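You operate a simulated robot arm through the tools that you are given. There is no shell and no other tool.

You run a simulated two-armed robot. Do the job below in one go: nothing can be reset, and whatever is moved stays where it is left.

## Task
End the ring test that is on hold and shut the frame down.
Fine: low pressure, stroke to -30 mm, grip pressure knob to 0, pressure off.

It is judged by the outcome, as a careful person would: the job done as asked, and still so three seconds after it is handed in. It fails if anything else is knocked over, pushed out of place, dropped, spilled or broken.

## Robot
Two 7-joint arms with fingered hands on one trunk that stands fixed in place. Base frame: the origin is at the foot of the trunk, x ahead of it, y to its left, z up. Units: m, degrees, N and s.
The left shoulder is at [0.07, 0.169, 1.218], the right one opposite. With the tool pointing down near the work surface each hand reaches from about 0.1 to 0.66 m from the base axis, measured 20 degrees to its own side. Payload 3.4 kg a hand.
The tool frame of a hand sits at the grasp point between the pads (the TCP): z along the fingers, y along the line on which they close. The tips reach 0.023 m beyond it. The gripper opens to 0.116 m; its body begins 0.065 m behind the TCP. The gripper is a hand of 4 fingers: y runs from the thumb to the fingers, the wrist lies at [0, 0, -0.211] in the tool frame, and closing takes about 1.5 s.
Orientation is that of the tool frame in the base frame, as a unit quaternion [w, x, y, z]. With the fingers straight down and closing along the base's y, the tool's x points along the base's -x, its y along +y and its z along -z.

## Interface
- The arms move only by the tool jog_arm. It takes "left_deltas", "right_deltas" or both (then of equal length, played together; a hand with none holds still); each is text: rows parted by semicolons, each of 6 numbers parted by spaces: the shift along the tool's x, y, z in cm, then the turn, a rotation vector about the tool's x, y, z in degrees. In form: dx dy dz wx wy wz; .... A call has 1 to 20 rows; each row shifts and turns the commanded pose from where the row before left it, along the tool's axes as they then stand. "left_hand" and "right_hand" are, for a hand that has rows, the closure in counts, from 0 (fully open) to 255 (shut), set as the call begins (left out, the last holds). Rows are played at 5 a second. More than 0.05 m and 8.6 degrees between two rows, or a gripper value outside its range, and nothing of the call is played. A pose out of reach is approached as far as the arm can. The call stops where the force on the tool passes 40 N (or 10 N more than at its start, if that is more) or the arm is blocked; 0.2 s more then pass. Each finger travels about 0.153 m/s and halts on what it meets, pressing with about 25 N; the grip force reading is that of the motor and also rises with nothing between the fingers. The clock runs only during rows and for 0.2 s after the last one: add rows that do not move to give the fingers time. It gives the time, the measured TCP pose, the force on the tool (base axes), the opening and the grip force at its end, in the units of the frame above (readings bear some noise), with the torque about the TCP (base axes, N m) and any sound that the robot's microphone picked up.
- Cameras (640 x 400 px; columns grow to the right, rows downward): "scene" is now at [0.1428, -0.0017, 1.4462]; the picture's right is [-0.08, -1.00, 0.00], its down [-0.57, 0.05, -0.82] and it looks along [0.81, -0.07, -0.58] (base axes); focal length 362 px, centre (320, 200). "left" rides on the left gripper at [-0.069, 0.001, -0.09] in its tool frame; the picture's right is [-0.01, -1.00, 0.00], its down [0.79, -0.01, -0.61] and it looks along [0.61, -0.01, 0.79] (tool axes); focal length 251 px, centre (320, 200). "right" rides on the right gripper at [0.069, 0.001, -0.09] in its tool frame; the picture's right is [-0.01, 1.00, 0.00], its down [-0.79, -0.01, -0.61] and it looks along [-0.61, -0.01, 0.79] (tool axes); focal length 251 px, centre (320, 200). There is no depth. A picture from a camera that has moved, and an enlarged one, comes with that camera's place and axes in the base frame and with its lens. The place of the scene camera against the robot may be out by one fixed shift of up to 0.012 m in any direction.
- capture(camera): a new picture of that camera. No time passes.
- move_column(by): slides the trunk up (or, below 0, down) by that many m; the arms and the scene camera ride with it, the base frame stays. It gives what a move gives, with no picture.
- set_grasp(shape, hand): the hand has 4 fingers and takes this shape, open, in about a second: jaw (thumb against the fingers, like two jaws); tri (thumb and two fingers); tip (a fingertip pinch); poke (one finger out to press); point (the index stretched); flat (the hand flat); cup (the hand cupped); fist (a fist). The gripper value then closes the fingers along that shape, each until it touches; the sizes above hold for jaw. It gives what a move gives, with no picture.
- head_to(pan, tilt): turns the head with the scene camera to pan (to the left, within 86 degrees either way) and tilt (down, from -29 to 69), counted from straight ahead of the robot. It gives what a move gives.
- enlarge(camera, box): a new picture of the part [left, top, right, bottom] of that camera's present view, enlarged. No time passes.
- sign_off(): hands the job in; it is judged then, once.

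Places have to be worked out from the pictures, the camera data and where the tool is seen. Open the grippers and draw the arms clear of the work before you hand the job in, unless the task says otherwise.

The tools are called after ">>>" as a command line: name --argument value ..., lists and objects as JSON in quotes. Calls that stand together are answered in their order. jog_arm: Moves the arms, as the interface text tells. Its arguments: {"type":"object","properties":{"left_deltas":{"type":"string"},"left_hand":{"type":"number"},"right_deltas":{"type":"string"},"right_hand":{"type":"number"}},"required":[]} The other tools are called the same way: move_column (by) moves the trunk up or down; set_grasp (shape, hand) gives the hand a shape; head_to (pan, tilt) turns the head that bears the scene camera; capture (camera) takes a picture; enlarge (camera, box) takes an enlarged picture of a part of a camera's view; sign_off () hands the job in.

At the start:

```text
t: 0.0
left_eef_pos: [0.3734, 0.1698, 1.1046]
left_orientation: [0.001, 0.0, 1.0, 0.001]
left_force: [0.7, -0.3, -0.3]
left_moment: [0.02, -0.02, 0.04]
left_finger_gap: 0.116
left_grip_force: 0.1
left_shape: jaw
right_eef_pos: [0.5006, -0.19, 1.1827]
right_orientation: [0.0, 0.001, 1.0, -0.001]
right_force: [-0.2, 0.9, 0.7]
right_moment: [-0.04, -0.02, -0.01]
right_finger_gap: 0.1157
right_grip_force: 0.1
right_shape: jaw
trunk travel left (down, up): [-0.725, 0.215]
head pan, tilt (commanded): [-4.7, 35.2]
```

scene: 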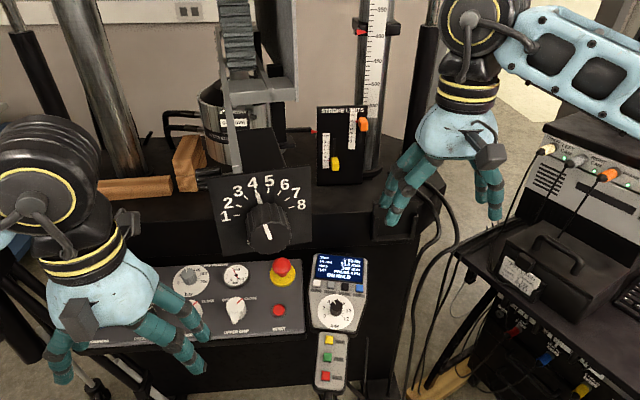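
right: 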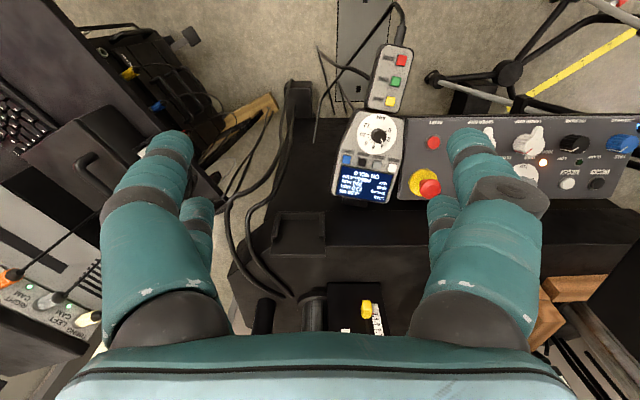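
left: 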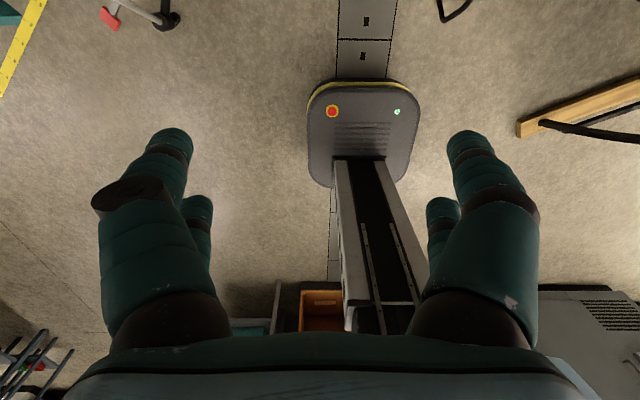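

The scene shows a test frame with a control console, a hand-held pendant with a screen, a big 1–8 knob and stroke limits. I first look more closely at each part of the panel.

>>> enlarge --camera "scene" --box '[300, 240, 380, 400]'

>>> enlarge --camera "scene" --box '[150, 240, 310, 360]'

>>> enlarge --camera "scene" --box '[190, 80, 390, 260]'

>>> enlarge --camera "right" --box '[320, 40, 420, 210]'

>>> enlarge --camera "right" --box '[400, 110, 640, 210]'

```text
2.50 times, centred on (340, 320) of scene
camera zoom: at [0.1428, -0.0017, 1.4462], right [-0.08, -1.0, 0.0], down [-0.57, 0.05, -0.82], along [0.81, -0.07, -0.58], focal length 905 px, centre (270, -100)
```

zoom: 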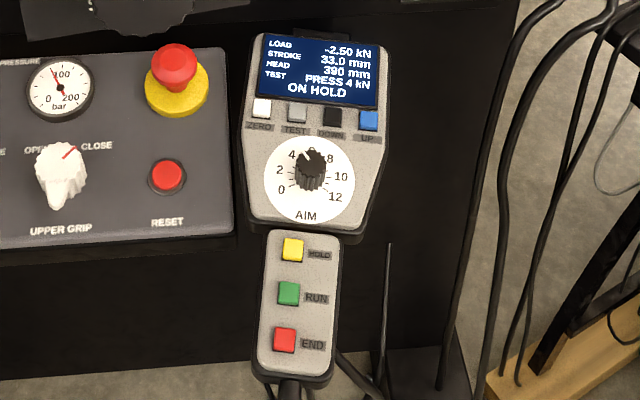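

```text
3.33 times, centred on (230, 300) of scene
camera zoom: at [0.1428, -0.0017, 1.4462], right [-0.08, -1.0, 0.0], down [-0.57, 0.05, -0.82], along [0.81, -0.07, -0.58], focal length 1206 px, centre (620, -133)
```

zoom: 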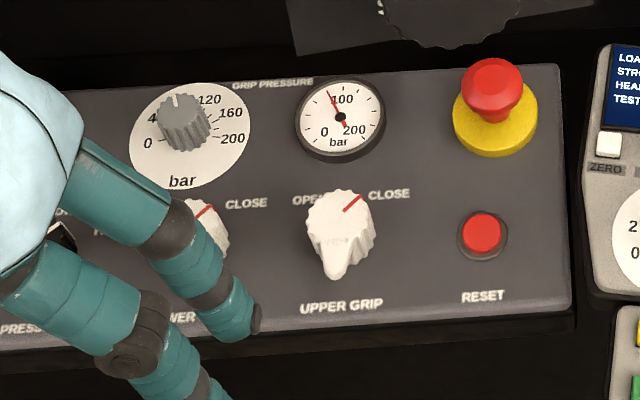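

```text
2.22 times, centred on (290, 170) of scene
camera zoom: at [0.1428, -0.0017, 1.4462], right [-0.08, -1.0, 0.0], down [-0.57, 0.05, -0.82], along [0.81, -0.07, -0.58], focal length 804 px, centre (387, 267)
```

zoom: 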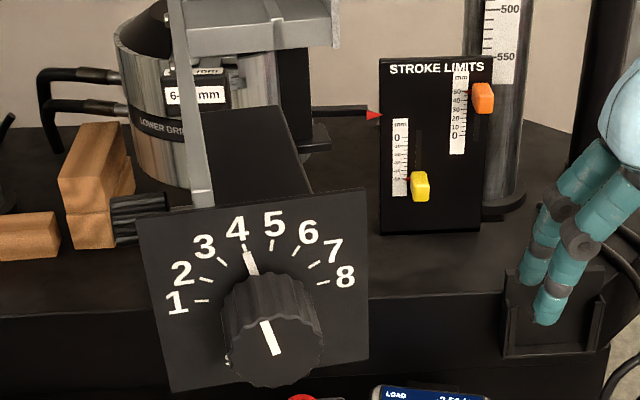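

```text
2.35 times, centred on (370, 125) of right
camera zoom: at [0.4323, -0.1891, 1.2739], right [0.01, 1.0, 0.0], down [0.79, -0.01, 0.61], along [0.61, -0.01, -0.79], focal length 592 px, centre (202, 376)
```

zoom: 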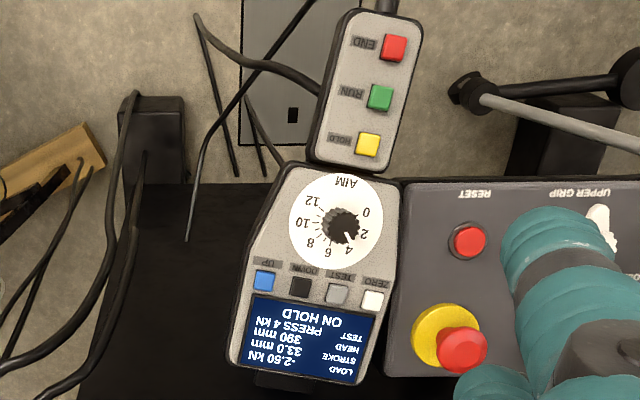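

```text
2.67 times, centred on (520, 160) of right
camera zoom: at [0.4323, -0.1891, 1.2739], right [0.01, 1.0, 0.0], down [0.79, -0.01, 0.61], along [0.61, -0.01, -0.79], focal length 670 px, centre (-213, 307)
```

zoom: 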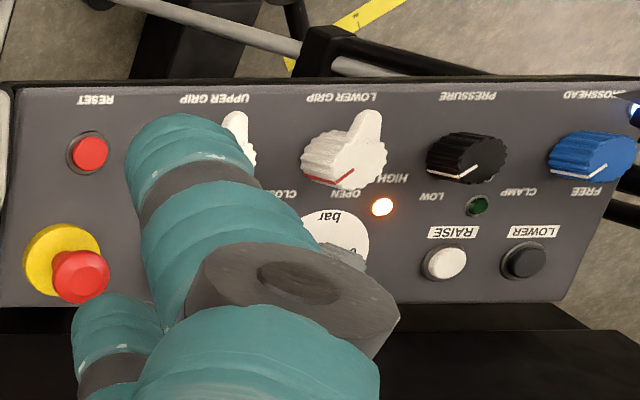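

The pendant reads LOAD -2.50 kN, STROKE 33.0 mm, HEAD 390 mm, PRESS 4 kN, ON HOLD. The console is at about z 0.78, x 0.66, and my left hand hides part of it, so I turn the head to see the surroundings before moving anything.

>>> head_to --pan 30 --tilt 35

>>> capture --camera "scene"

>>> head_to --pan 0 --tilt 5

>>> capture --camera "scene"

>>> head_to --pan -40 --tilt 35

>>> capture --camera "scene"

```text
t: 1.0
left_eef_pos: [0.3741, 0.1703, 1.104]
left_orientation: [0.001, 0.0, 1.0, 0.0]
left_force: [0.0, -0.3, 0.4]
left_moment: [0.0, 0.02, 0.02]
left_finger_gap: 0.1158
left_grip_force: 0.2
left_shape: jaw
right_eef_pos: [0.5016, -0.1906, 1.183]
right_orientation: [0.001, 0.001, 1.0, 0.0]
right_force: [0.8, -0.2, -0.4]
right_moment: [0.0, 0.0, -0.01]
right_finger_gap: 0.1157
right_grip_force: 0.1
right_shape: jaw
trunk travel left (down, up): [-0.725, 0.215]
head pan, tilt (commanded): [30.0, 35.0]
```

```text
taken
camera scene: at [0.1315, 0.0494, 1.4465], right [0.5, -0.87, 0.0], down [-0.5, -0.29, -0.82], along [0.71, 0.41, -0.57], focal length 362 px, centre (320, 200)
```

scene: 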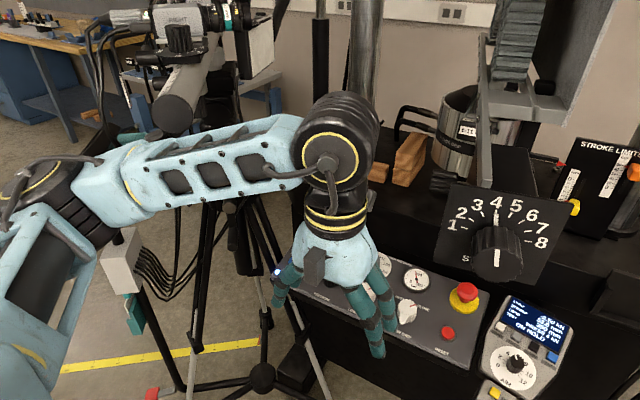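

```text
t: 1.9
left_eef_pos: [0.3741, 0.1704, 1.1042]
left_orientation: [0.001, 0.0, 1.0, 0.0]
left_force: [0.0, 0.5, -0.5]
left_moment: [0.0, 0.0, 0.03]
left_finger_gap: 0.116
left_grip_force: 0.0
left_shape: jaw
right_eef_pos: [0.5008, -0.1912, 1.1834]
right_orientation: [0.0, 0.001, 1.0, 0.0]
right_force: [0.9, 0.0, 0.4]
right_moment: [0.02, 0.01, -0.01]
right_finger_gap: 0.1161
right_grip_force: 0.1
right_shape: jaw
trunk travel left (down, up): [-0.725, 0.215]
head pan, tilt (commanded): [0.0, 5.0]
```

```text
taken
camera scene: at [0.147, 0.0056, 1.4946], right [0.0, -1.0, 0.0], down [-0.09, 0.0, -1.0], along [1.0, 0.0, -0.09], focal length 362 px, centre (320, 200)
```

scene: 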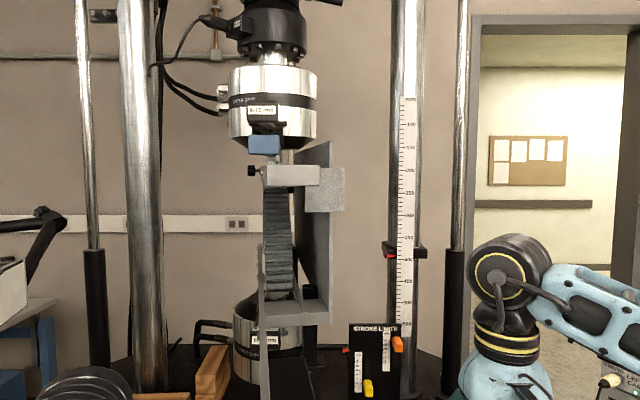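

```text
t: 3.0
left_eef_pos: [0.3745, 0.1682, 1.1042]
left_orientation: [0.001, 0.0, 1.0, 0.0]
left_force: [0.3, -0.1, 0.5]
left_moment: [0.01, 0.01, 0.02]
left_finger_gap: 0.1158
left_grip_force: 0.0
left_shape: jaw
right_eef_pos: [0.5004, -0.1918, 1.1831]
right_orientation: [-0.001, 0.001, 1.0, 0.0]
right_force: [-0.8, 0.3, -0.5]
right_moment: [0.01, 0.04, -0.03]
right_finger_gap: 0.1157
right_grip_force: 0.0
right_shape: jaw
trunk travel left (down, up): [-0.725, 0.215]
head pan, tilt (commanded): [-40.0, 35.0]
```

```text
taken
camera scene: at [0.1227, -0.0511, 1.4466], right [-0.64, -0.77, 0.0], down [-0.44, 0.37, -0.82], along [0.63, -0.53, -0.57], focal length 362 px, centre (320, 200)
```

scene: 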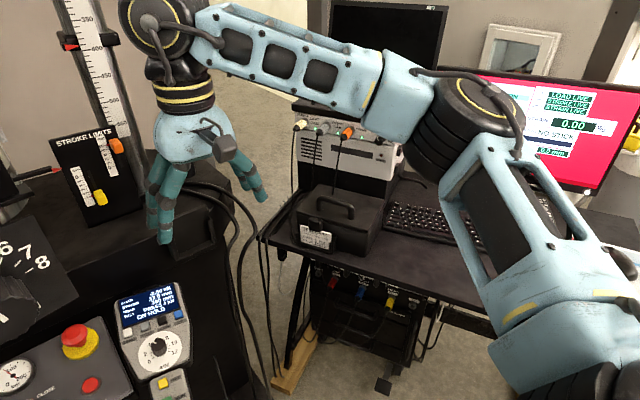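

The monitor and rack are on the right. The tripod with cameras is on the left. I zoom in on the monitor and the specimen to learn the state.

>>> enlarge --camera "scene" --box '[460, 60, 640, 200]'

>>> enlarge --camera "scene" --box '[30, 110, 150, 220]'

>>> enlarge --camera "scene" --box '[100, 270, 200, 400]'

>>> enlarge --camera "scene" --box '[230, 100, 460, 340]'

>>> head_to --pan 3 --tilt 10

>>> enlarge --camera "scene" --box '[200, 20, 440, 200]'

>>> enlarge --camera "scene" --box '[200, 200, 440, 380]'

```text
2.86 times, centred on (550, 130) of scene
camera zoom: at [0.1227, -0.0511, 1.4466], right [-0.64, -0.77, 0.0], down [-0.44, 0.37, -0.82], along [0.63, -0.53, -0.57], focal length 1034 px, centre (-337, 400)
```

zoom: 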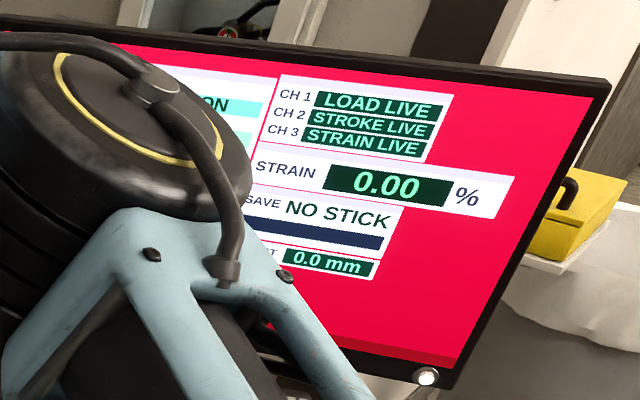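

```text
3.64 times, centred on (90, 165) of scene
camera zoom: at [0.1227, -0.0511, 1.4466], right [-0.64, -0.77, 0.0], down [-0.44, 0.37, -0.82], along [0.63, -0.53, -0.57], focal length 1316 px, centre (1156, 327)
```

zoom: 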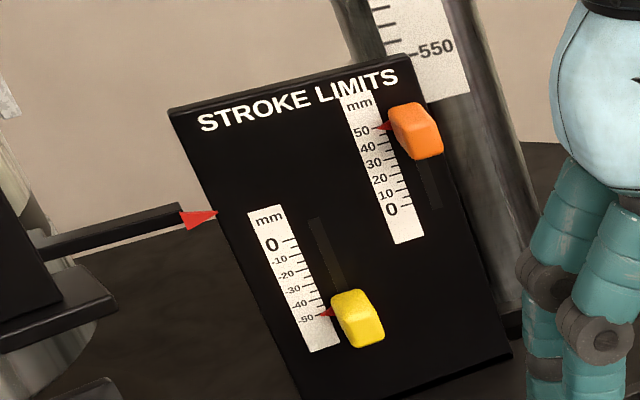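

```text
3.08 times, centred on (150, 335) of scene
camera zoom: at [0.1227, -0.0511, 1.4466], right [-0.64, -0.77, 0.0], down [-0.44, 0.37, -0.82], along [0.63, -0.53, -0.57], focal length 1114 px, centre (843, -215)
```

zoom: 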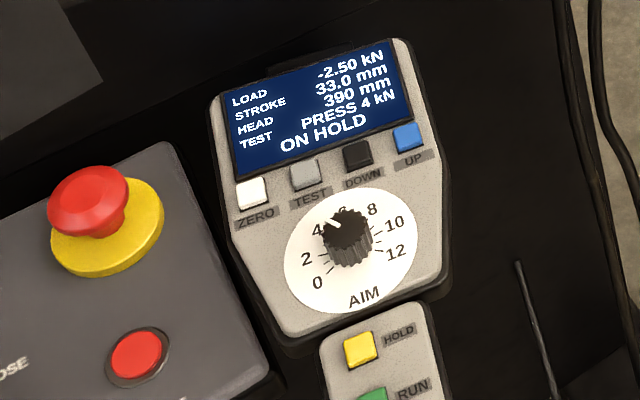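

```text
1.67 times, centred on (345, 220) of scene
camera zoom: at [0.1227, -0.0511, 1.4466], right [-0.64, -0.77, 0.0], down [-0.44, 0.37, -0.82], along [0.63, -0.53, -0.57], focal length 603 px, centre (278, 167)
```

zoom: 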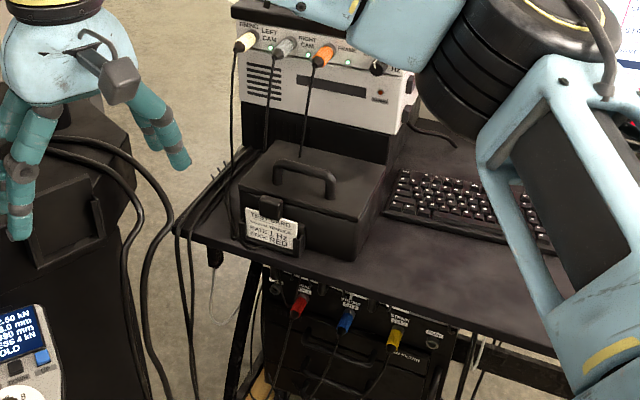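

```text
t: 4.1
left_eef_pos: [0.3727, 0.17, 1.104]
left_orientation: [0.0, 0.0, 1.0, -0.001]
left_force: [-0.2, 0.0, 0.3]
left_moment: [-0.03, -0.01, -0.01]
left_finger_gap: 0.1158
left_grip_force: 0.0
left_shape: jaw
right_eef_pos: [0.4998, -0.1908, 1.1843]
right_orientation: [0.0, 0.001, 1.0, 0.0]
right_force: [0.2, 0.1, -0.8]
right_moment: [0.01, 0.0, 0.02]
right_finger_gap: 0.1161
right_grip_force: 0.0
right_shape: jaw
trunk travel left (down, up): [-0.725, 0.215]
head pan, tilt (commanded): [3.0, 10.0]
```

```text
2.22 times, centred on (320, 110) of scene
camera zoom: at [0.148, 0.0102, 1.4866], right [0.05, -1.0, 0.0], down [-0.17, -0.01, -0.98], along [0.98, 0.05, -0.17], focal length 804 px, centre (320, 400)
```

zoom: 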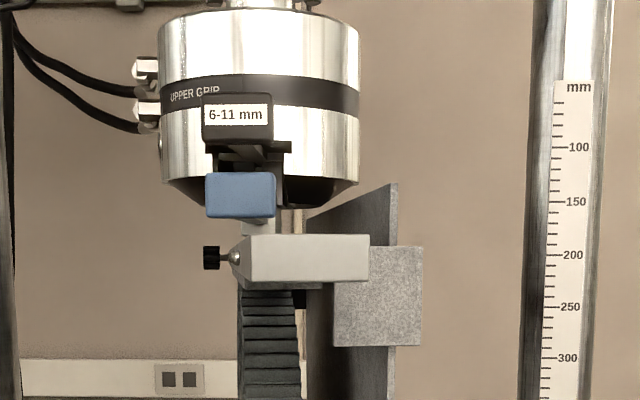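

```text
2.22 times, centred on (320, 290) of scene
camera zoom: at [0.148, 0.0102, 1.4866], right [0.05, -1.0, 0.0], down [-0.17, -0.01, -0.98], along [0.98, 0.05, -0.17], focal length 804 px, centre (320, 0)
```

zoom: 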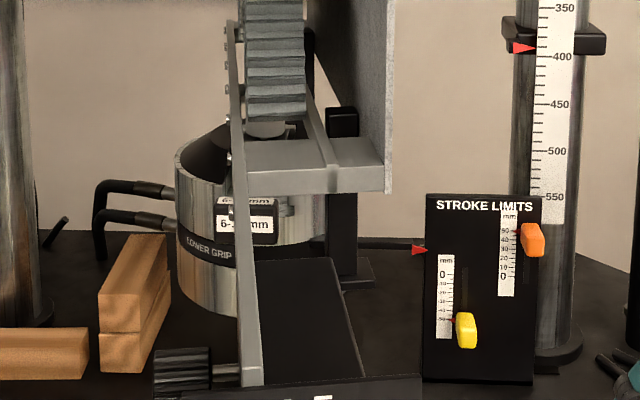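

Nothing else seems to need handling: stroke limits are -50 and about +50, so -30 is allowed. I draw the left hand back toward the trunk to uncover the console.

>>> jog_arm --left_deltas "4 2 0 0 0 0; 4 2 0 0 0 0; 4 2 0 0 0 0; 0 0 0 0 0 0"

>>> head_to --pan 8 --tilt 45

>>> capture --camera "scene"

```text
t: 5.1
left_eef_pos: [0.2791, 0.2291, 1.118]
left_orientation: [-0.001, 0.001, 1.0, 0.0]
left_force: [-0.6, -0.2, 1.2]
left_moment: [0.01, 0.0, -0.01]
left_finger_gap: 0.116
left_grip_force: 0.0
left_shape: jaw
left hand out of reach, approached as far as the arm can: row 3
right_eef_pos: [0.5005, -0.1917, 1.1836]
right_orientation: [-0.001, 0.0, 1.0, 0.0]
right_force: [-0.2, 0.1, -0.4]
right_moment: [0.0, 0.0, 0.04]
right_finger_gap: 0.1157
right_grip_force: 0.1
right_shape: jaw
trunk travel left (down, up): [-0.725, 0.215]
head pan, tilt (commanded): [3.0, 10.0]
```

```text
t: 6.1
left_eef_pos: [0.2789, 0.2285, 1.1172]
left_orientation: [0.0, 0.0, 1.0, 0.0]
left_force: [-0.2, 0.5, 1.0]
left_moment: [0.0, -0.01, -0.04]
left_finger_gap: 0.1159
left_grip_force: 0.0
left_shape: jaw
right_eef_pos: [0.5, -0.1903, 1.1835]
right_orientation: [0.0, 0.001, 1.0, -0.001]
right_force: [0.7, -0.5, -0.2]
right_moment: [0.0, 0.02, -0.01]
right_finger_gap: 0.1162
right_grip_force: 0.0
right_shape: jaw
trunk travel left (down, up): [-0.725, 0.215]
head pan, tilt (commanded): [8.0, 45.0]
```

```text
taken
camera scene: at [0.1357, 0.0168, 1.4318], right [0.14, -0.99, 0.0], down [-0.7, -0.1, -0.71], along [0.7, 0.1, -0.71], focal length 362 px, centre (320, 200)
```

scene: 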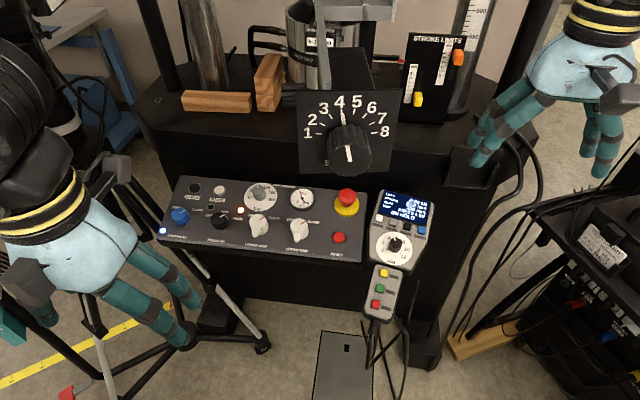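

The console is clear now. I enlarge the knobs and the big dial.

>>> enlarge --camera "scene" --box '[155, 170, 265, 260]'

>>> enlarge --camera "scene" --box '[240, 170, 370, 270]'

>>> enlarge --camera "scene" --box '[290, 80, 410, 190]'

>>> enlarge --camera "scene" --box '[350, 180, 450, 320]'

>>> enlarge --camera "scene" --box '[360, 300, 480, 390]'

```text
4.44 times, centred on (210, 215) of scene
camera zoom: at [0.1357, 0.0168, 1.4318], right [0.14, -0.99, 0.0], down [-0.7, -0.1, -0.71], along [0.7, 0.1, -0.71], focal length 1608 px, centre (809, 133)
```

zoom: 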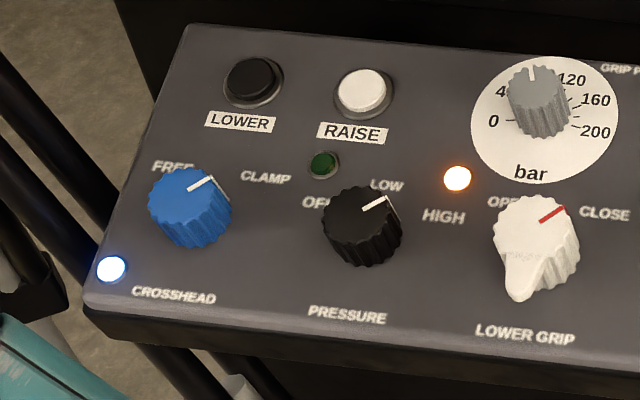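

```text
4.00 times, centred on (305, 220) of scene
camera zoom: at [0.1357, 0.0168, 1.4318], right [0.14, -0.99, 0.0], down [-0.7, -0.1, -0.71], along [0.7, 0.1, -0.71], focal length 1448 px, centre (380, 120)
```

zoom: 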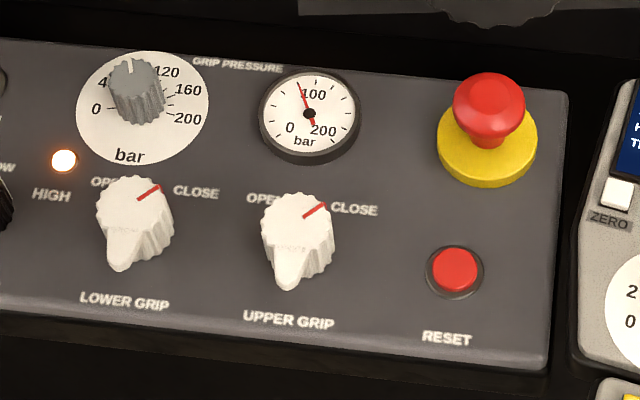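

```text
3.64 times, centred on (350, 135) of scene
camera zoom: at [0.1357, 0.0168, 1.4318], right [0.14, -0.99, 0.0], down [-0.7, -0.1, -0.71], along [0.7, 0.1, -0.71], focal length 1316 px, centre (211, 436)
```

zoom: 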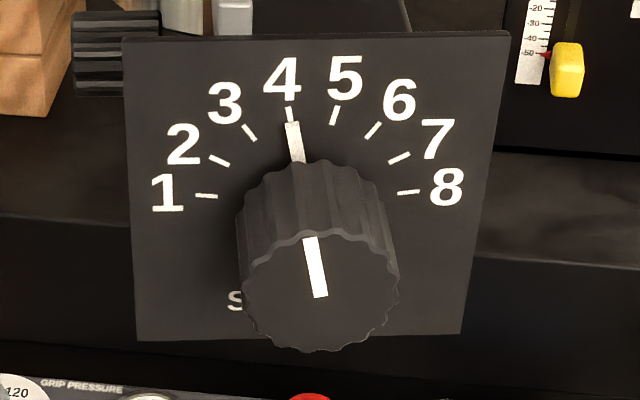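

```text
2.86 times, centred on (400, 250) of scene
camera zoom: at [0.1357, 0.0168, 1.4318], right [0.14, -0.99, 0.0], down [-0.7, -0.1, -0.71], along [0.7, 0.1, -0.71], focal length 1034 px, centre (91, 57)
```

zoom: 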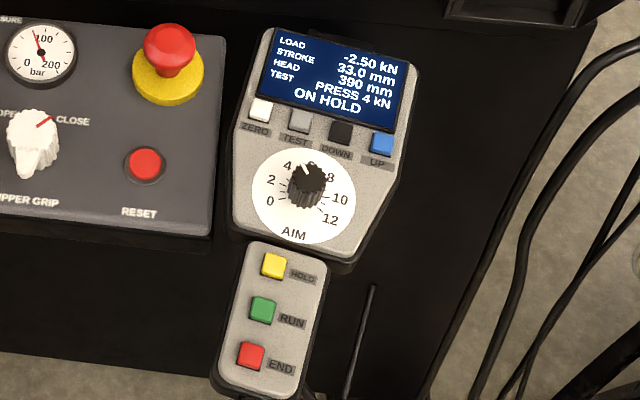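

```text
4.44 times, centred on (420, 345) of scene
camera zoom: at [0.1357, 0.0168, 1.4318], right [0.14, -0.99, 0.0], down [-0.7, -0.1, -0.71], along [0.7, 0.1, -0.71], focal length 1608 px, centre (-124, -444)
```

zoom: 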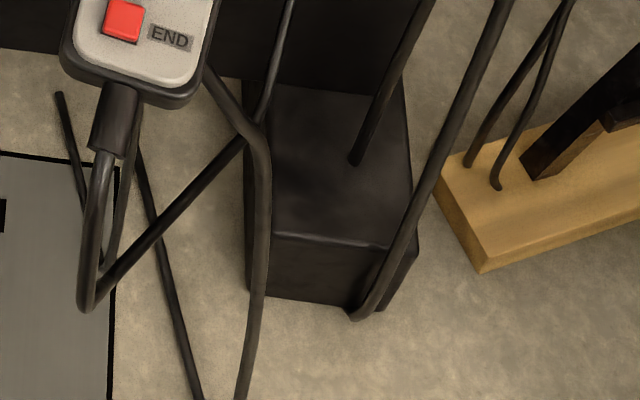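

The pressure selector reads OFF–LOW–HIGH and is on HIGH (orange lamp), with grip pressure at about 80 bar and the crosshead clamped. I now take right-hand camera views from two places to triangulate the controls.

>>> capture --camera "right"

>>> jog_arm --right_deltas "4 4 0 0 0 0; 4 4 0 0 0 0; 2 4 0 0 0 0; 0 4 0 0 0 0; 0 0 0 0 0 0"

>>> capture --camera "right"

>>> capture --camera "scene"

```text
taken
camera right: at [0.4323, -0.1891, 1.2739], right [0.01, 1.0, 0.0], down [0.79, -0.01, 0.61], along [0.61, -0.01, -0.79], focal length 251 px, centre (320, 200)
```

right: 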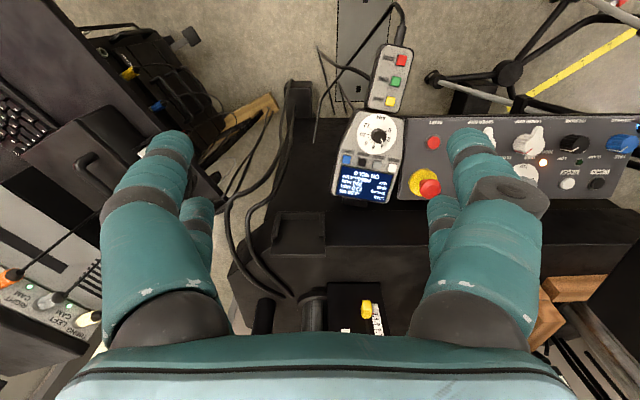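

```text
refused: row 1 steps farther than a row can; nothing moved
```

```text
taken
camera right: at [0.4323, -0.1891, 1.2739], right [0.01, 1.0, 0.0], down [0.79, -0.01, 0.61], along [0.61, -0.01, -0.79], focal length 251 px, centre (320, 200)
```

right: 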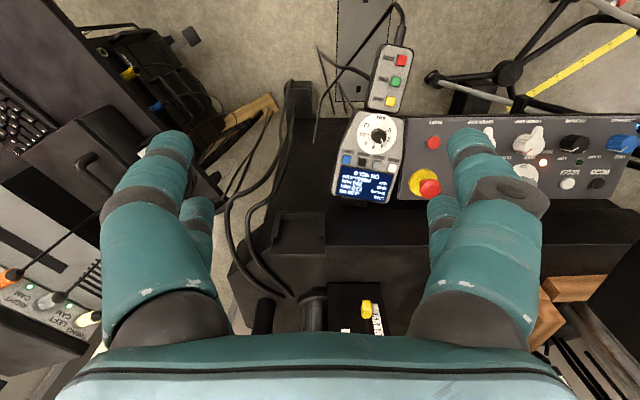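

```text
taken
camera scene: at [0.1357, 0.0168, 1.4318], right [0.14, -0.99, 0.0], down [-0.7, -0.1, -0.71], along [0.7, 0.1, -0.71], focal length 362 px, centre (320, 200)
```

scene: 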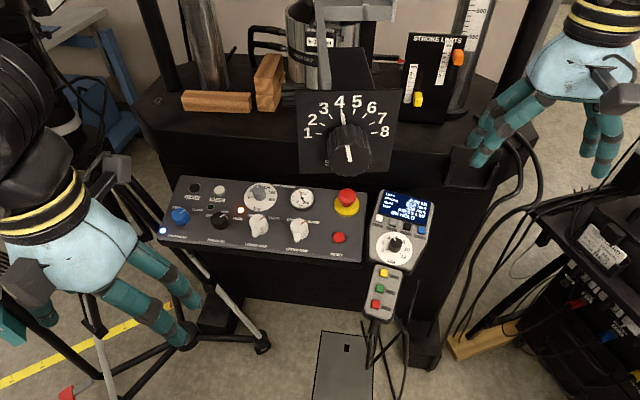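

A row may shift at most 5 cm in all, so I retry with smaller steps.

>>> jog_arm --right_deltas "3 3.5 0 0 0 0; 3 3.5 0 0 0 0; 3 3.5 0 0 0 0; 1 4.5 0 0 0 0; 0 0 0 0 0 0"

>>> capture --camera "right"

>>> capture --camera "scene"

```text
t: 7.3
left_eef_pos: [0.2771, 0.229, 1.1173]
left_orientation: [-0.001, 0.001, 1.0, -0.001]
left_force: [0.0, -1.5, 0.2]
left_moment: [0.02, 0.02, 0.02]
left_finger_gap: 0.1156
left_grip_force: 0.1
left_shape: jaw
right_eef_pos: [0.3989, -0.0373, 1.1834]
right_orientation: [-0.001, 0.001, 1.0, 0.0]
right_force: [-0.9, -0.3, 0.2]
right_moment: [0.01, -0.03, -0.01]
right_finger_gap: 0.1159
right_grip_force: 0.0
right_shape: jaw
trunk travel left (down, up): [-0.725, 0.215]
head pan, tilt (commanded): [8.0, 45.0]
```

```text
taken
camera right: at [0.3302, -0.0362, 1.2737], right [0.01, 1.0, 0.0], down [0.79, -0.01, 0.61], along [0.61, -0.01, -0.79], focal length 251 px, centre (320, 200)
```

right: 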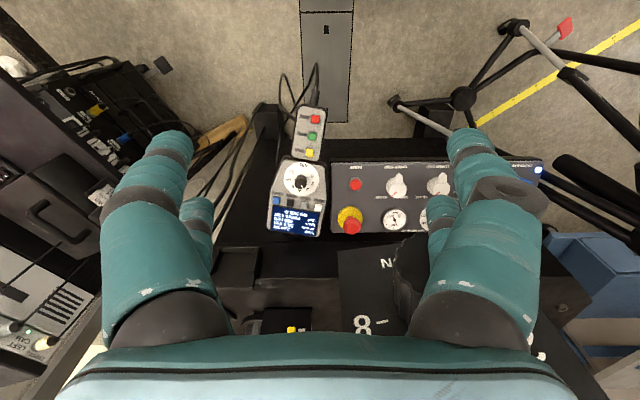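

```text
taken
camera scene: at [0.1357, 0.0159, 1.4317], right [0.14, -0.99, 0.0], down [-0.7, -0.1, -0.71], along [0.7, 0.1, -0.71], focal length 362 px, centre (320, 200)
```

scene: 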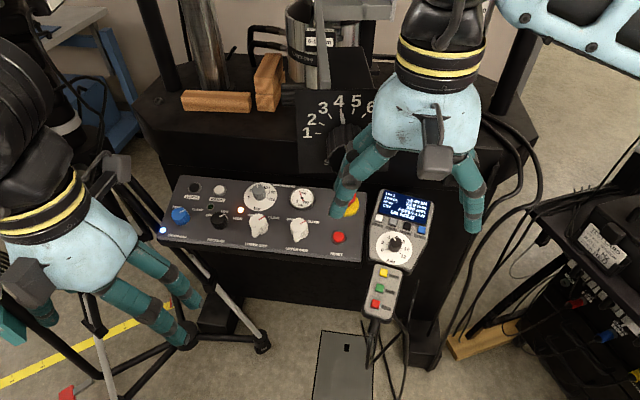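

Good second viewpoint. I enlarge it around the pendant and console for accurate pixel positions.

>>> enlarge --camera "right" --box '[260, 100, 340, 240]'

>>> enlarge --camera "right" --box '[320, 140, 560, 250]'

```text
2.86 times, centred on (300, 170) of right
camera zoom: at [0.3302, -0.0362, 1.2737], right [0.01, 1.0, 0.0], down [0.79, -0.01, 0.61], along [0.61, -0.01, -0.79], focal length 718 px, centre (377, 286)
```

zoom: 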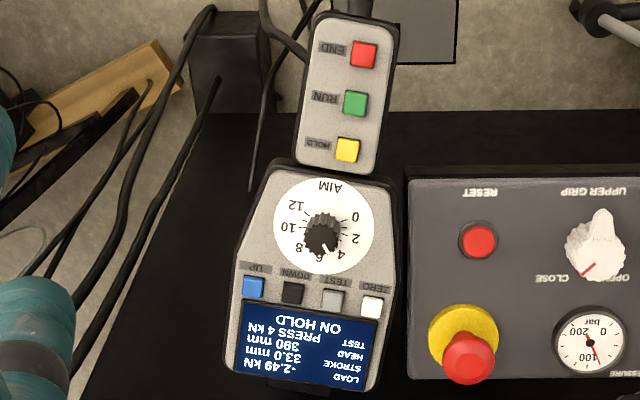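

```text
2.67 times, centred on (440, 195) of right
camera zoom: at [0.3302, -0.0362, 1.2737], right [0.01, 1.0, 0.0], down [0.79, -0.01, 0.61], along [0.61, -0.01, -0.79], focal length 670 px, centre (0, 213)
```

zoom: 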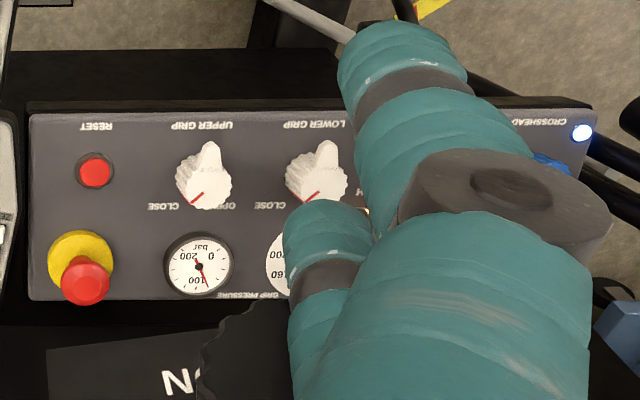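

From the two views I place END at about (0.509, -0.048, 0.776), DOWN at about (0.683, -0.109, 0.825) and RESET at about (0.661, 0.042, 0.786). The faces tilt about 16–20° toward the robot. I shape the right hand for poking and see where the fingertip lies.

>>> set_grasp --hand "right" --shape "poke"

>>> capture --camera "right"

>>> capture --camera "scene"

>>> enlarge --camera "scene" --box '[320, 60, 500, 240]'

```text
t: 8.2
left_eef_pos: [0.2788, 0.2288, 1.1175]
left_orientation: [0.0, -0.001, 1.0, 0.0]
left_force: [0.0, -0.2, 0.1]
left_moment: [-0.02, -0.02, -0.01]
left_finger_gap: 0.1158
left_grip_force: 0.1
left_shape: jaw
right_eef_pos: [0.3996, -0.0365, 1.184]
right_orientation: [0.0, 0.001, 1.0, -0.001]
right_force: [0.1, -0.4, -0.5]
right_moment: [0.0, 0.01, 0.03]
right_finger_gap: 0.0
right_grip_force: 0.0
right_shape: poke
trunk travel left (down, up): [-0.725, 0.215]
head pan, tilt (commanded): [8.0, 45.0]
```

```text
taken
camera right: at [0.3304, -0.0354, 1.2737], right [0.01, 1.0, 0.0], down [0.79, -0.01, 0.61], along [0.61, -0.01, -0.79], focal length 251 px, centre (320, 200)
```

right: 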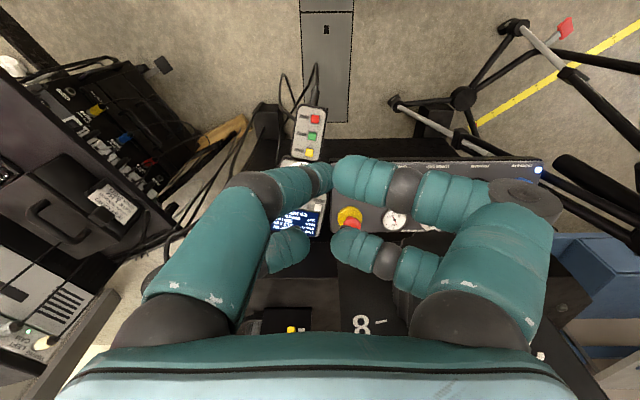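

```text
taken
camera scene: at [0.1357, 0.0172, 1.4317], right [0.14, -0.99, 0.0], down [-0.7, -0.1, -0.71], along [0.7, 0.1, -0.71], focal length 362 px, centre (320, 200)
```

scene: 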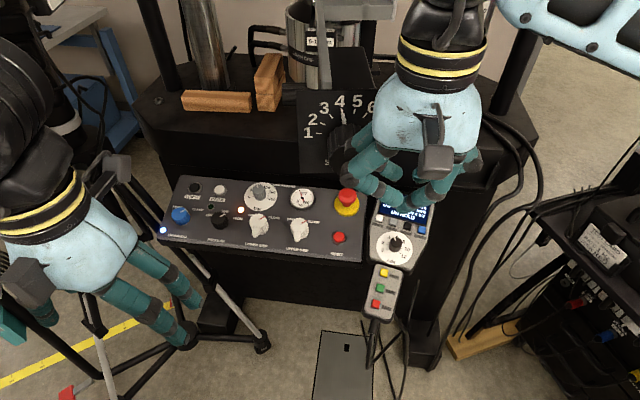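

```text
2.22 times, centred on (410, 150) of scene
camera zoom: at [0.1357, 0.0172, 1.4317], right [0.14, -0.99, 0.0], down [-0.7, -0.1, -0.71], along [0.7, 0.1, -0.71], focal length 804 px, centre (120, 311)
```

zoom: 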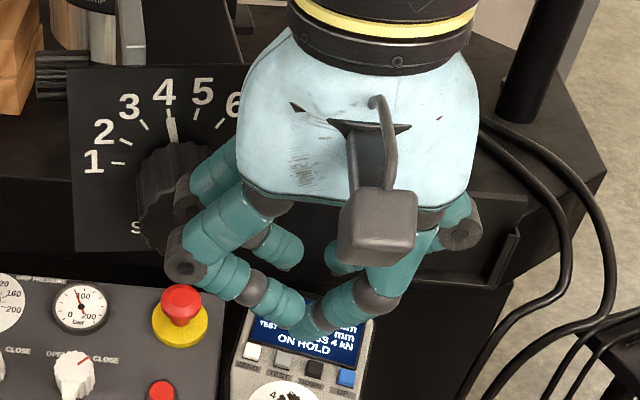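

The poke shape shows a thumb and a finger meeting near the TCP. I check the "point" shape too, to see which gives a clearer single tip.

>>> set_grasp --hand "right" --shape "point"

>>> capture --camera "right"

>>> enlarge --camera "scene" --box '[320, 60, 500, 240]'

```text
t: 9.1
left_eef_pos: [0.2772, 0.2307, 1.1177]
left_orientation: [0.0, -0.001, 1.0, 0.0]
left_force: [-0.1, 0.0, -0.1]
left_moment: [-0.03, -0.02, 0.02]
left_finger_gap: 0.1157
left_grip_force: 0.1
left_shape: jaw
right_eef_pos: [0.3984, -0.0373, 1.1841]
right_orientation: [0.0, 0.001, 1.0, 0.0]
right_force: [0.0, 0.8, -0.7]
right_moment: [-0.01, 0.01, 0.0]
right_finger_gap: 0.0001
right_grip_force: 0.0
right_shape: point
trunk travel left (down, up): [-0.725, 0.215]
head pan, tilt (commanded): [8.0, 45.0]
```

```text
taken
camera right: at [0.3304, -0.0358, 1.2737], right [0.01, 1.0, 0.0], down [0.79, -0.01, 0.61], along [0.61, -0.01, -0.79], focal length 251 px, centre (320, 200)
```

right: 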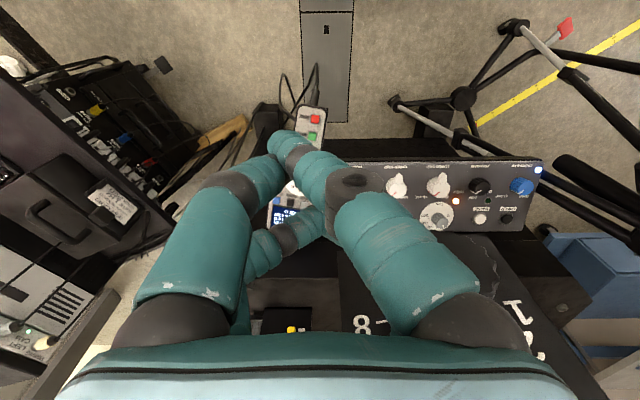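

```text
2.22 times, centred on (410, 150) of scene
camera zoom: at [0.1356, 0.0168, 1.4317], right [0.14, -0.99, 0.0], down [-0.7, -0.1, -0.71], along [0.7, 0.1, -0.71], focal length 804 px, centre (120, 311)
```

zoom: 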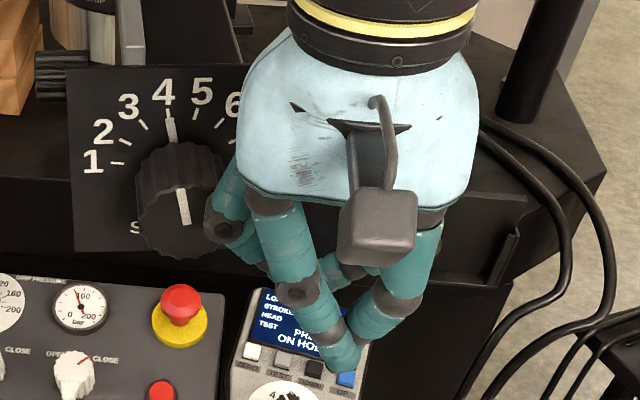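

In "point" the index tip stands out about 2 cm beyond the TCP and 2 cm to the robot side. I close the remaining fingers along that shape to see whether the tip becomes more isolated.

>>> jog_arm --right_deltas "0 0 0 0 0 0; 0 0 0 0 0 0; 0 0 0 0 0 0; 0 0 0 0 0 0; 0 0 0 0 0 0; 0 0 0 0 0 0; 0 0 0 0 0 0" --right_hand 255

>>> capture --camera "right"

>>> enlarge --camera "scene" --box '[320, 60, 500, 240]'

>>> capture --camera "left"

```text
t: 10.7
left_eef_pos: [0.2774, 0.2295, 1.1167]
left_orientation: [-0.001, 0.0, 1.0, 0.0]
left_force: [-0.1, 0.3, 0.0]
left_moment: [0.03, 0.0, -0.05]
left_finger_gap: 0.116
left_grip_force: 0.1
left_shape: jaw
right_eef_pos: [0.3983, -0.0367, 1.1836]
right_orientation: [0.0, 0.002, 1.0, -0.001]
right_force: [0.7, -0.2, 0.6]
right_moment: [-0.01, 0.0, 0.0]
right_finger_gap: 0.0001
right_grip_force: 0.0
right_shape: point
trunk travel left (down, up): [-0.725, 0.215]
head pan, tilt (commanded): [8.0, 45.0]
```

```text
taken
camera right: at [0.3304, -0.0357, 1.2737], right [0.01, 1.0, 0.0], down [0.79, -0.01, 0.61], along [0.61, -0.01, -0.79], focal length 251 px, centre (320, 200)
```

right: 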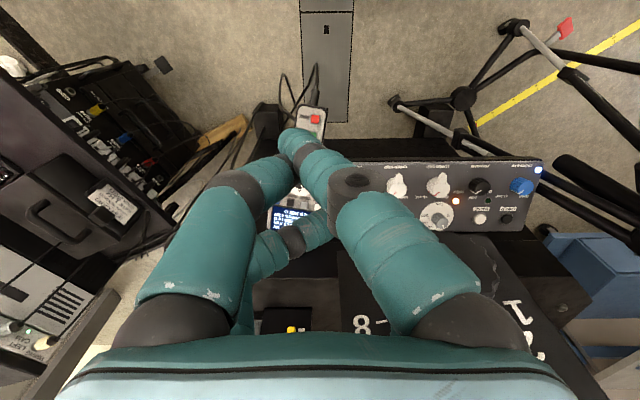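

```text
2.22 times, centred on (410, 150) of scene
camera zoom: at [0.1356, 0.0168, 1.4317], right [0.14, -0.99, 0.0], down [-0.7, -0.1, -0.71], along [0.7, 0.1, -0.71], focal length 804 px, centre (120, 311)
```

zoom: 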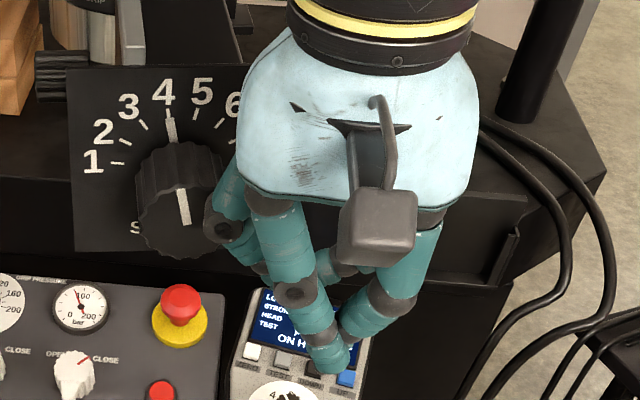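

```text
taken
camera left: at [0.3479, 0.2293, 1.2064], right [0.01, -1.0, 0.0], down [-0.79, -0.01, 0.61], along [-0.61, -0.01, -0.79], focal length 251 px, centre (320, 200)
```

left: 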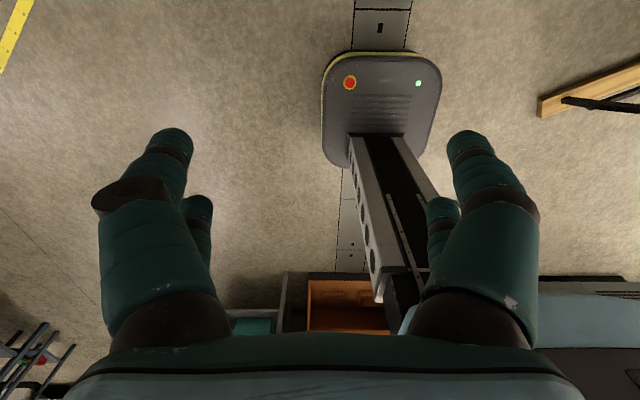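

With the fingers closed the index tip sits at about tool (+0.021, -0.008, +0.020). I tilt the hand 16° to match the pendant face and descend to well above END to check the alignment.

>>> jog_arm --right_deltas "0 0 0 0 -8 0; 0 0 0 0 -8 0; -0.2 -0.05 4.65 0 0 0; -0.2 -0.05 4.65 0 0 0; -0.2 -0.05 4.65 0 0 0; -0.2 -0.05 4.65 0 0 0; -0.2 -0.05 4.65 0 0 0; -0.2 -0.05 4.65 0 0 0; -0.2 -0.05 4 0 0 0; 0 0 0 0 0 0"

>>> capture --camera "right"

>>> capture --camera "scene"

```text
t: 12.9
left_eef_pos: [0.2777, 0.2287, 1.1179]
left_orientation: [0.001, 0.0, 1.0, 0.0]
left_force: [0.3, 0.8, 0.2]
left_moment: [0.02, -0.02, 0.01]
left_finger_gap: 0.1158
left_grip_force: 0.0
left_shape: jaw
right_eef_pos: [0.5057, -0.0455, 0.881]
right_orientation: [0.138, 0.0, 0.99, 0.001]
right_force: [-0.1, -0.4, 0.4]
right_moment: [0.01, 0.03, -0.03]
right_finger_gap: 0.0
right_grip_force: 0.1
right_shape: point
trunk travel left (down, up): [-0.725, 0.215]
head pan, tilt (commanded): [8.0, 45.0]
```

```text
taken
camera right: at [0.4147, -0.0432, 0.9482], right [0.01, 1.0, 0.0], down [0.6, -0.01, 0.8], along [0.8, -0.01, -0.6], focal length 251 px, centre (320, 200)
```

right: 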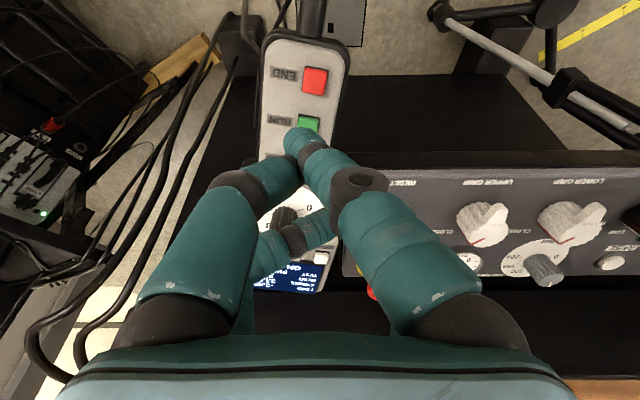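

```text
taken
camera scene: at [0.135, 0.0167, 1.4318], right [0.14, -0.99, 0.0], down [-0.7, -0.1, -0.71], along [0.7, 0.1, -0.71], focal length 362 px, centre (320, 200)
```

scene: 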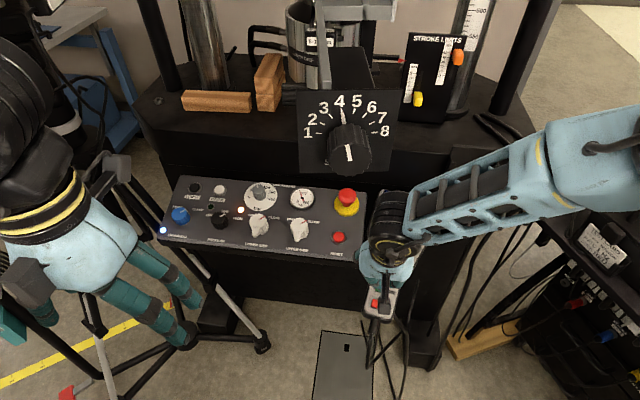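

END is re-located at about (0.507, -0.048, 0.776) from this close view. I shift 7 mm and descend 5 cm so the tip hovers about 3 cm above it.

>>> jog_arm --right_deltas "0.4 0.3 2.5 0 0 0; 0.27 0.25 2.5 0 0 0; 0 0 0 0 0 0"

>>> capture --camera "right"

>>> enlarge --camera "scene" --box '[330, 200, 450, 340]'

```text
t: 13.7
left_eef_pos: [0.2782, 0.2305, 1.1171]
left_orientation: [0.0, 0.0, 1.0, 0.0]
left_force: [-0.2, -0.3, 0.3]
left_moment: [-0.02, 0.0, 0.0]
left_finger_gap: 0.1159
left_grip_force: 0.1
left_shape: jaw
right_eef_pos: [0.5138, -0.0388, 0.8322]
right_orientation: [0.137, 0.0, 0.991, 0.0]
right_force: [-0.1, 0.1, 0.0]
right_moment: [0.04, -0.04, 0.02]
right_finger_gap: 0.0
right_grip_force: 0.1
right_shape: point
trunk travel left (down, up): [-0.725, 0.215]
head pan, tilt (commanded): [8.0, 45.0]
```

```text
taken
camera right: at [0.4235, -0.0375, 0.9008], right [0.01, 1.0, 0.0], down [0.6, -0.01, 0.8], along [0.8, -0.01, -0.6], focal length 251 px, centre (320, 200)
```

right: 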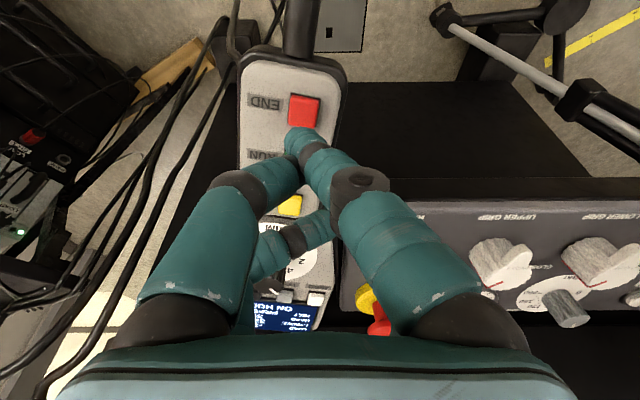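

```text
2.86 times, centred on (390, 270) of scene
camera zoom: at [0.1351, 0.0169, 1.4317], right [0.14, -0.99, 0.0], down [-0.7, -0.1, -0.71], along [0.7, 0.1, -0.71], focal length 1034 px, centre (120, 0)
```

zoom: 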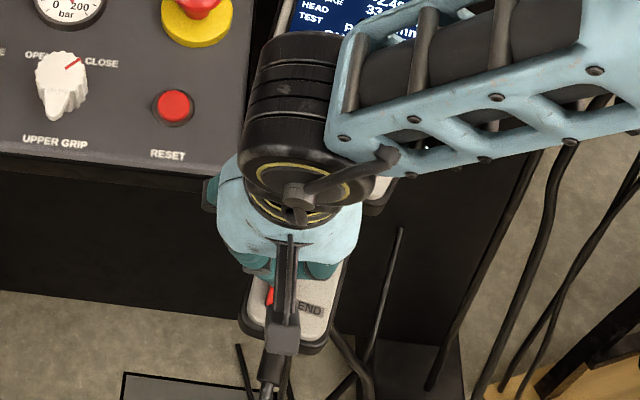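

END projects to (0.5065, -0.047) and the tip should meet it after about 2.9 cm along the tool axis. I descend 2.4 cm slowly and check.

>>> jog_arm --right_deltas "0.1 0 0.8 0 0 0; 0.04 0 0.8 0 0 0; 0 0 0.8 0 0 0; 0 0 0 0 0 0"

>>> capture --camera "right"

```text
t: 14.7
left_eef_pos: [0.2769, 0.2297, 1.117]
left_orientation: [0.0, 0.0, 1.0, 0.0]
left_force: [-0.5, 0.3, -0.4]
left_moment: [-0.01, 0.0, 0.0]
left_finger_gap: 0.116
left_grip_force: 0.1
left_shape: jaw
right_eef_pos: [0.5157, -0.0398, 0.8081]
right_orientation: [0.137, 0.0, 0.991, 0.0]
right_force: [-0.7, -1.0, 9.4]
right_moment: [-0.1, 0.05, -0.03]
right_finger_gap: 0.0
right_grip_force: 0.1
right_shape: point
trunk travel left (down, up): [-0.725, 0.215]
head pan, tilt (commanded): [8.0, 45.0]
heard: click
```

```text
taken
camera right: at [0.4258, -0.0382, 0.8762], right [0.01, 1.0, 0.0], down [0.6, -0.01, 0.8], along [0.8, -0.01, -0.6], focal length 251 px, centre (320, 200)
```

right: 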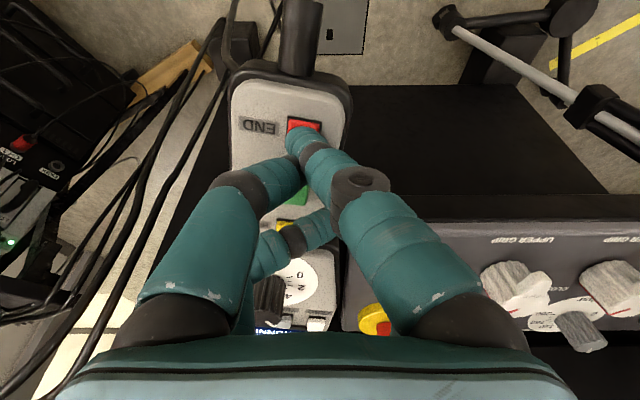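

A click was heard at about 9 N with the tip on END. I back off straight and look at the display.

>>> jog_arm --right_deltas "0 0 -1 0 0 0; 0 0 -3 0 0 0; 0 0 -4 0 0 0; 0 0 0 0 0 0"

>>> capture --camera "right"

>>> enlarge --camera "scene" --box '[330, 170, 470, 330]'

```text
t: 15.7
left_eef_pos: [0.2782, 0.229, 1.1173]
left_orientation: [-0.001, 0.001, 1.0, 0.0]
left_force: [-0.7, 0.3, 0.8]
left_moment: [0.02, 0.0, 0.0]
left_finger_gap: 0.116
left_grip_force: 0.2
left_shape: jaw
right_eef_pos: [0.5009, -0.0387, 0.8855]
right_orientation: [0.137, 0.0, 0.991, -0.001]
right_force: [0.0, 0.0, -0.3]
right_moment: [0.01, 0.02, 0.03]
right_finger_gap: 0.0
right_grip_force: 0.2
right_shape: point
right hand out of reach, approached as far as the arm can: row 1, 2
trunk travel left (down, up): [-0.725, 0.215]
head pan, tilt (commanded): [8.0, 45.0]
```

```text
taken
camera right: at [0.4107, -0.0367, 0.9537], right [0.01, 1.0, 0.0], down [0.6, -0.01, 0.8], along [0.8, -0.01, -0.6], focal length 251 px, centre (320, 200)
```

right: 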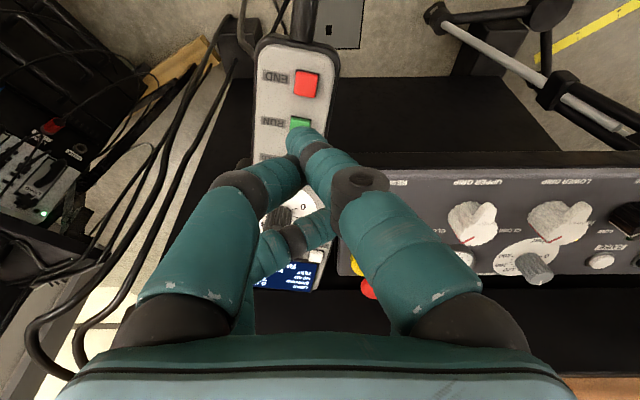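

```text
2.50 times, centred on (400, 250) of scene
camera zoom: at [0.1365, 0.0167, 1.4316], right [0.14, -0.99, 0.0], down [-0.7, -0.1, -0.71], along [0.7, 0.1, -0.71], focal length 905 px, centre (120, 75)
```

zoom: 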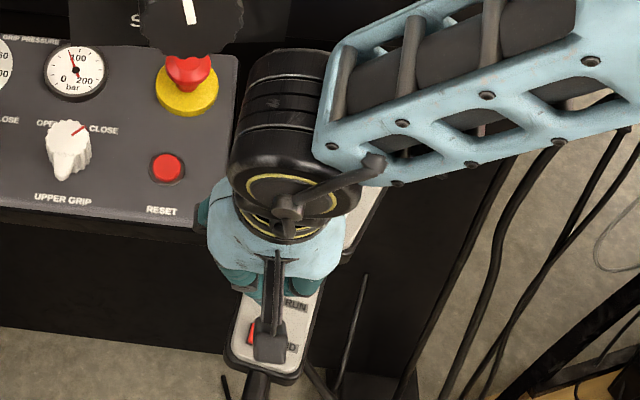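

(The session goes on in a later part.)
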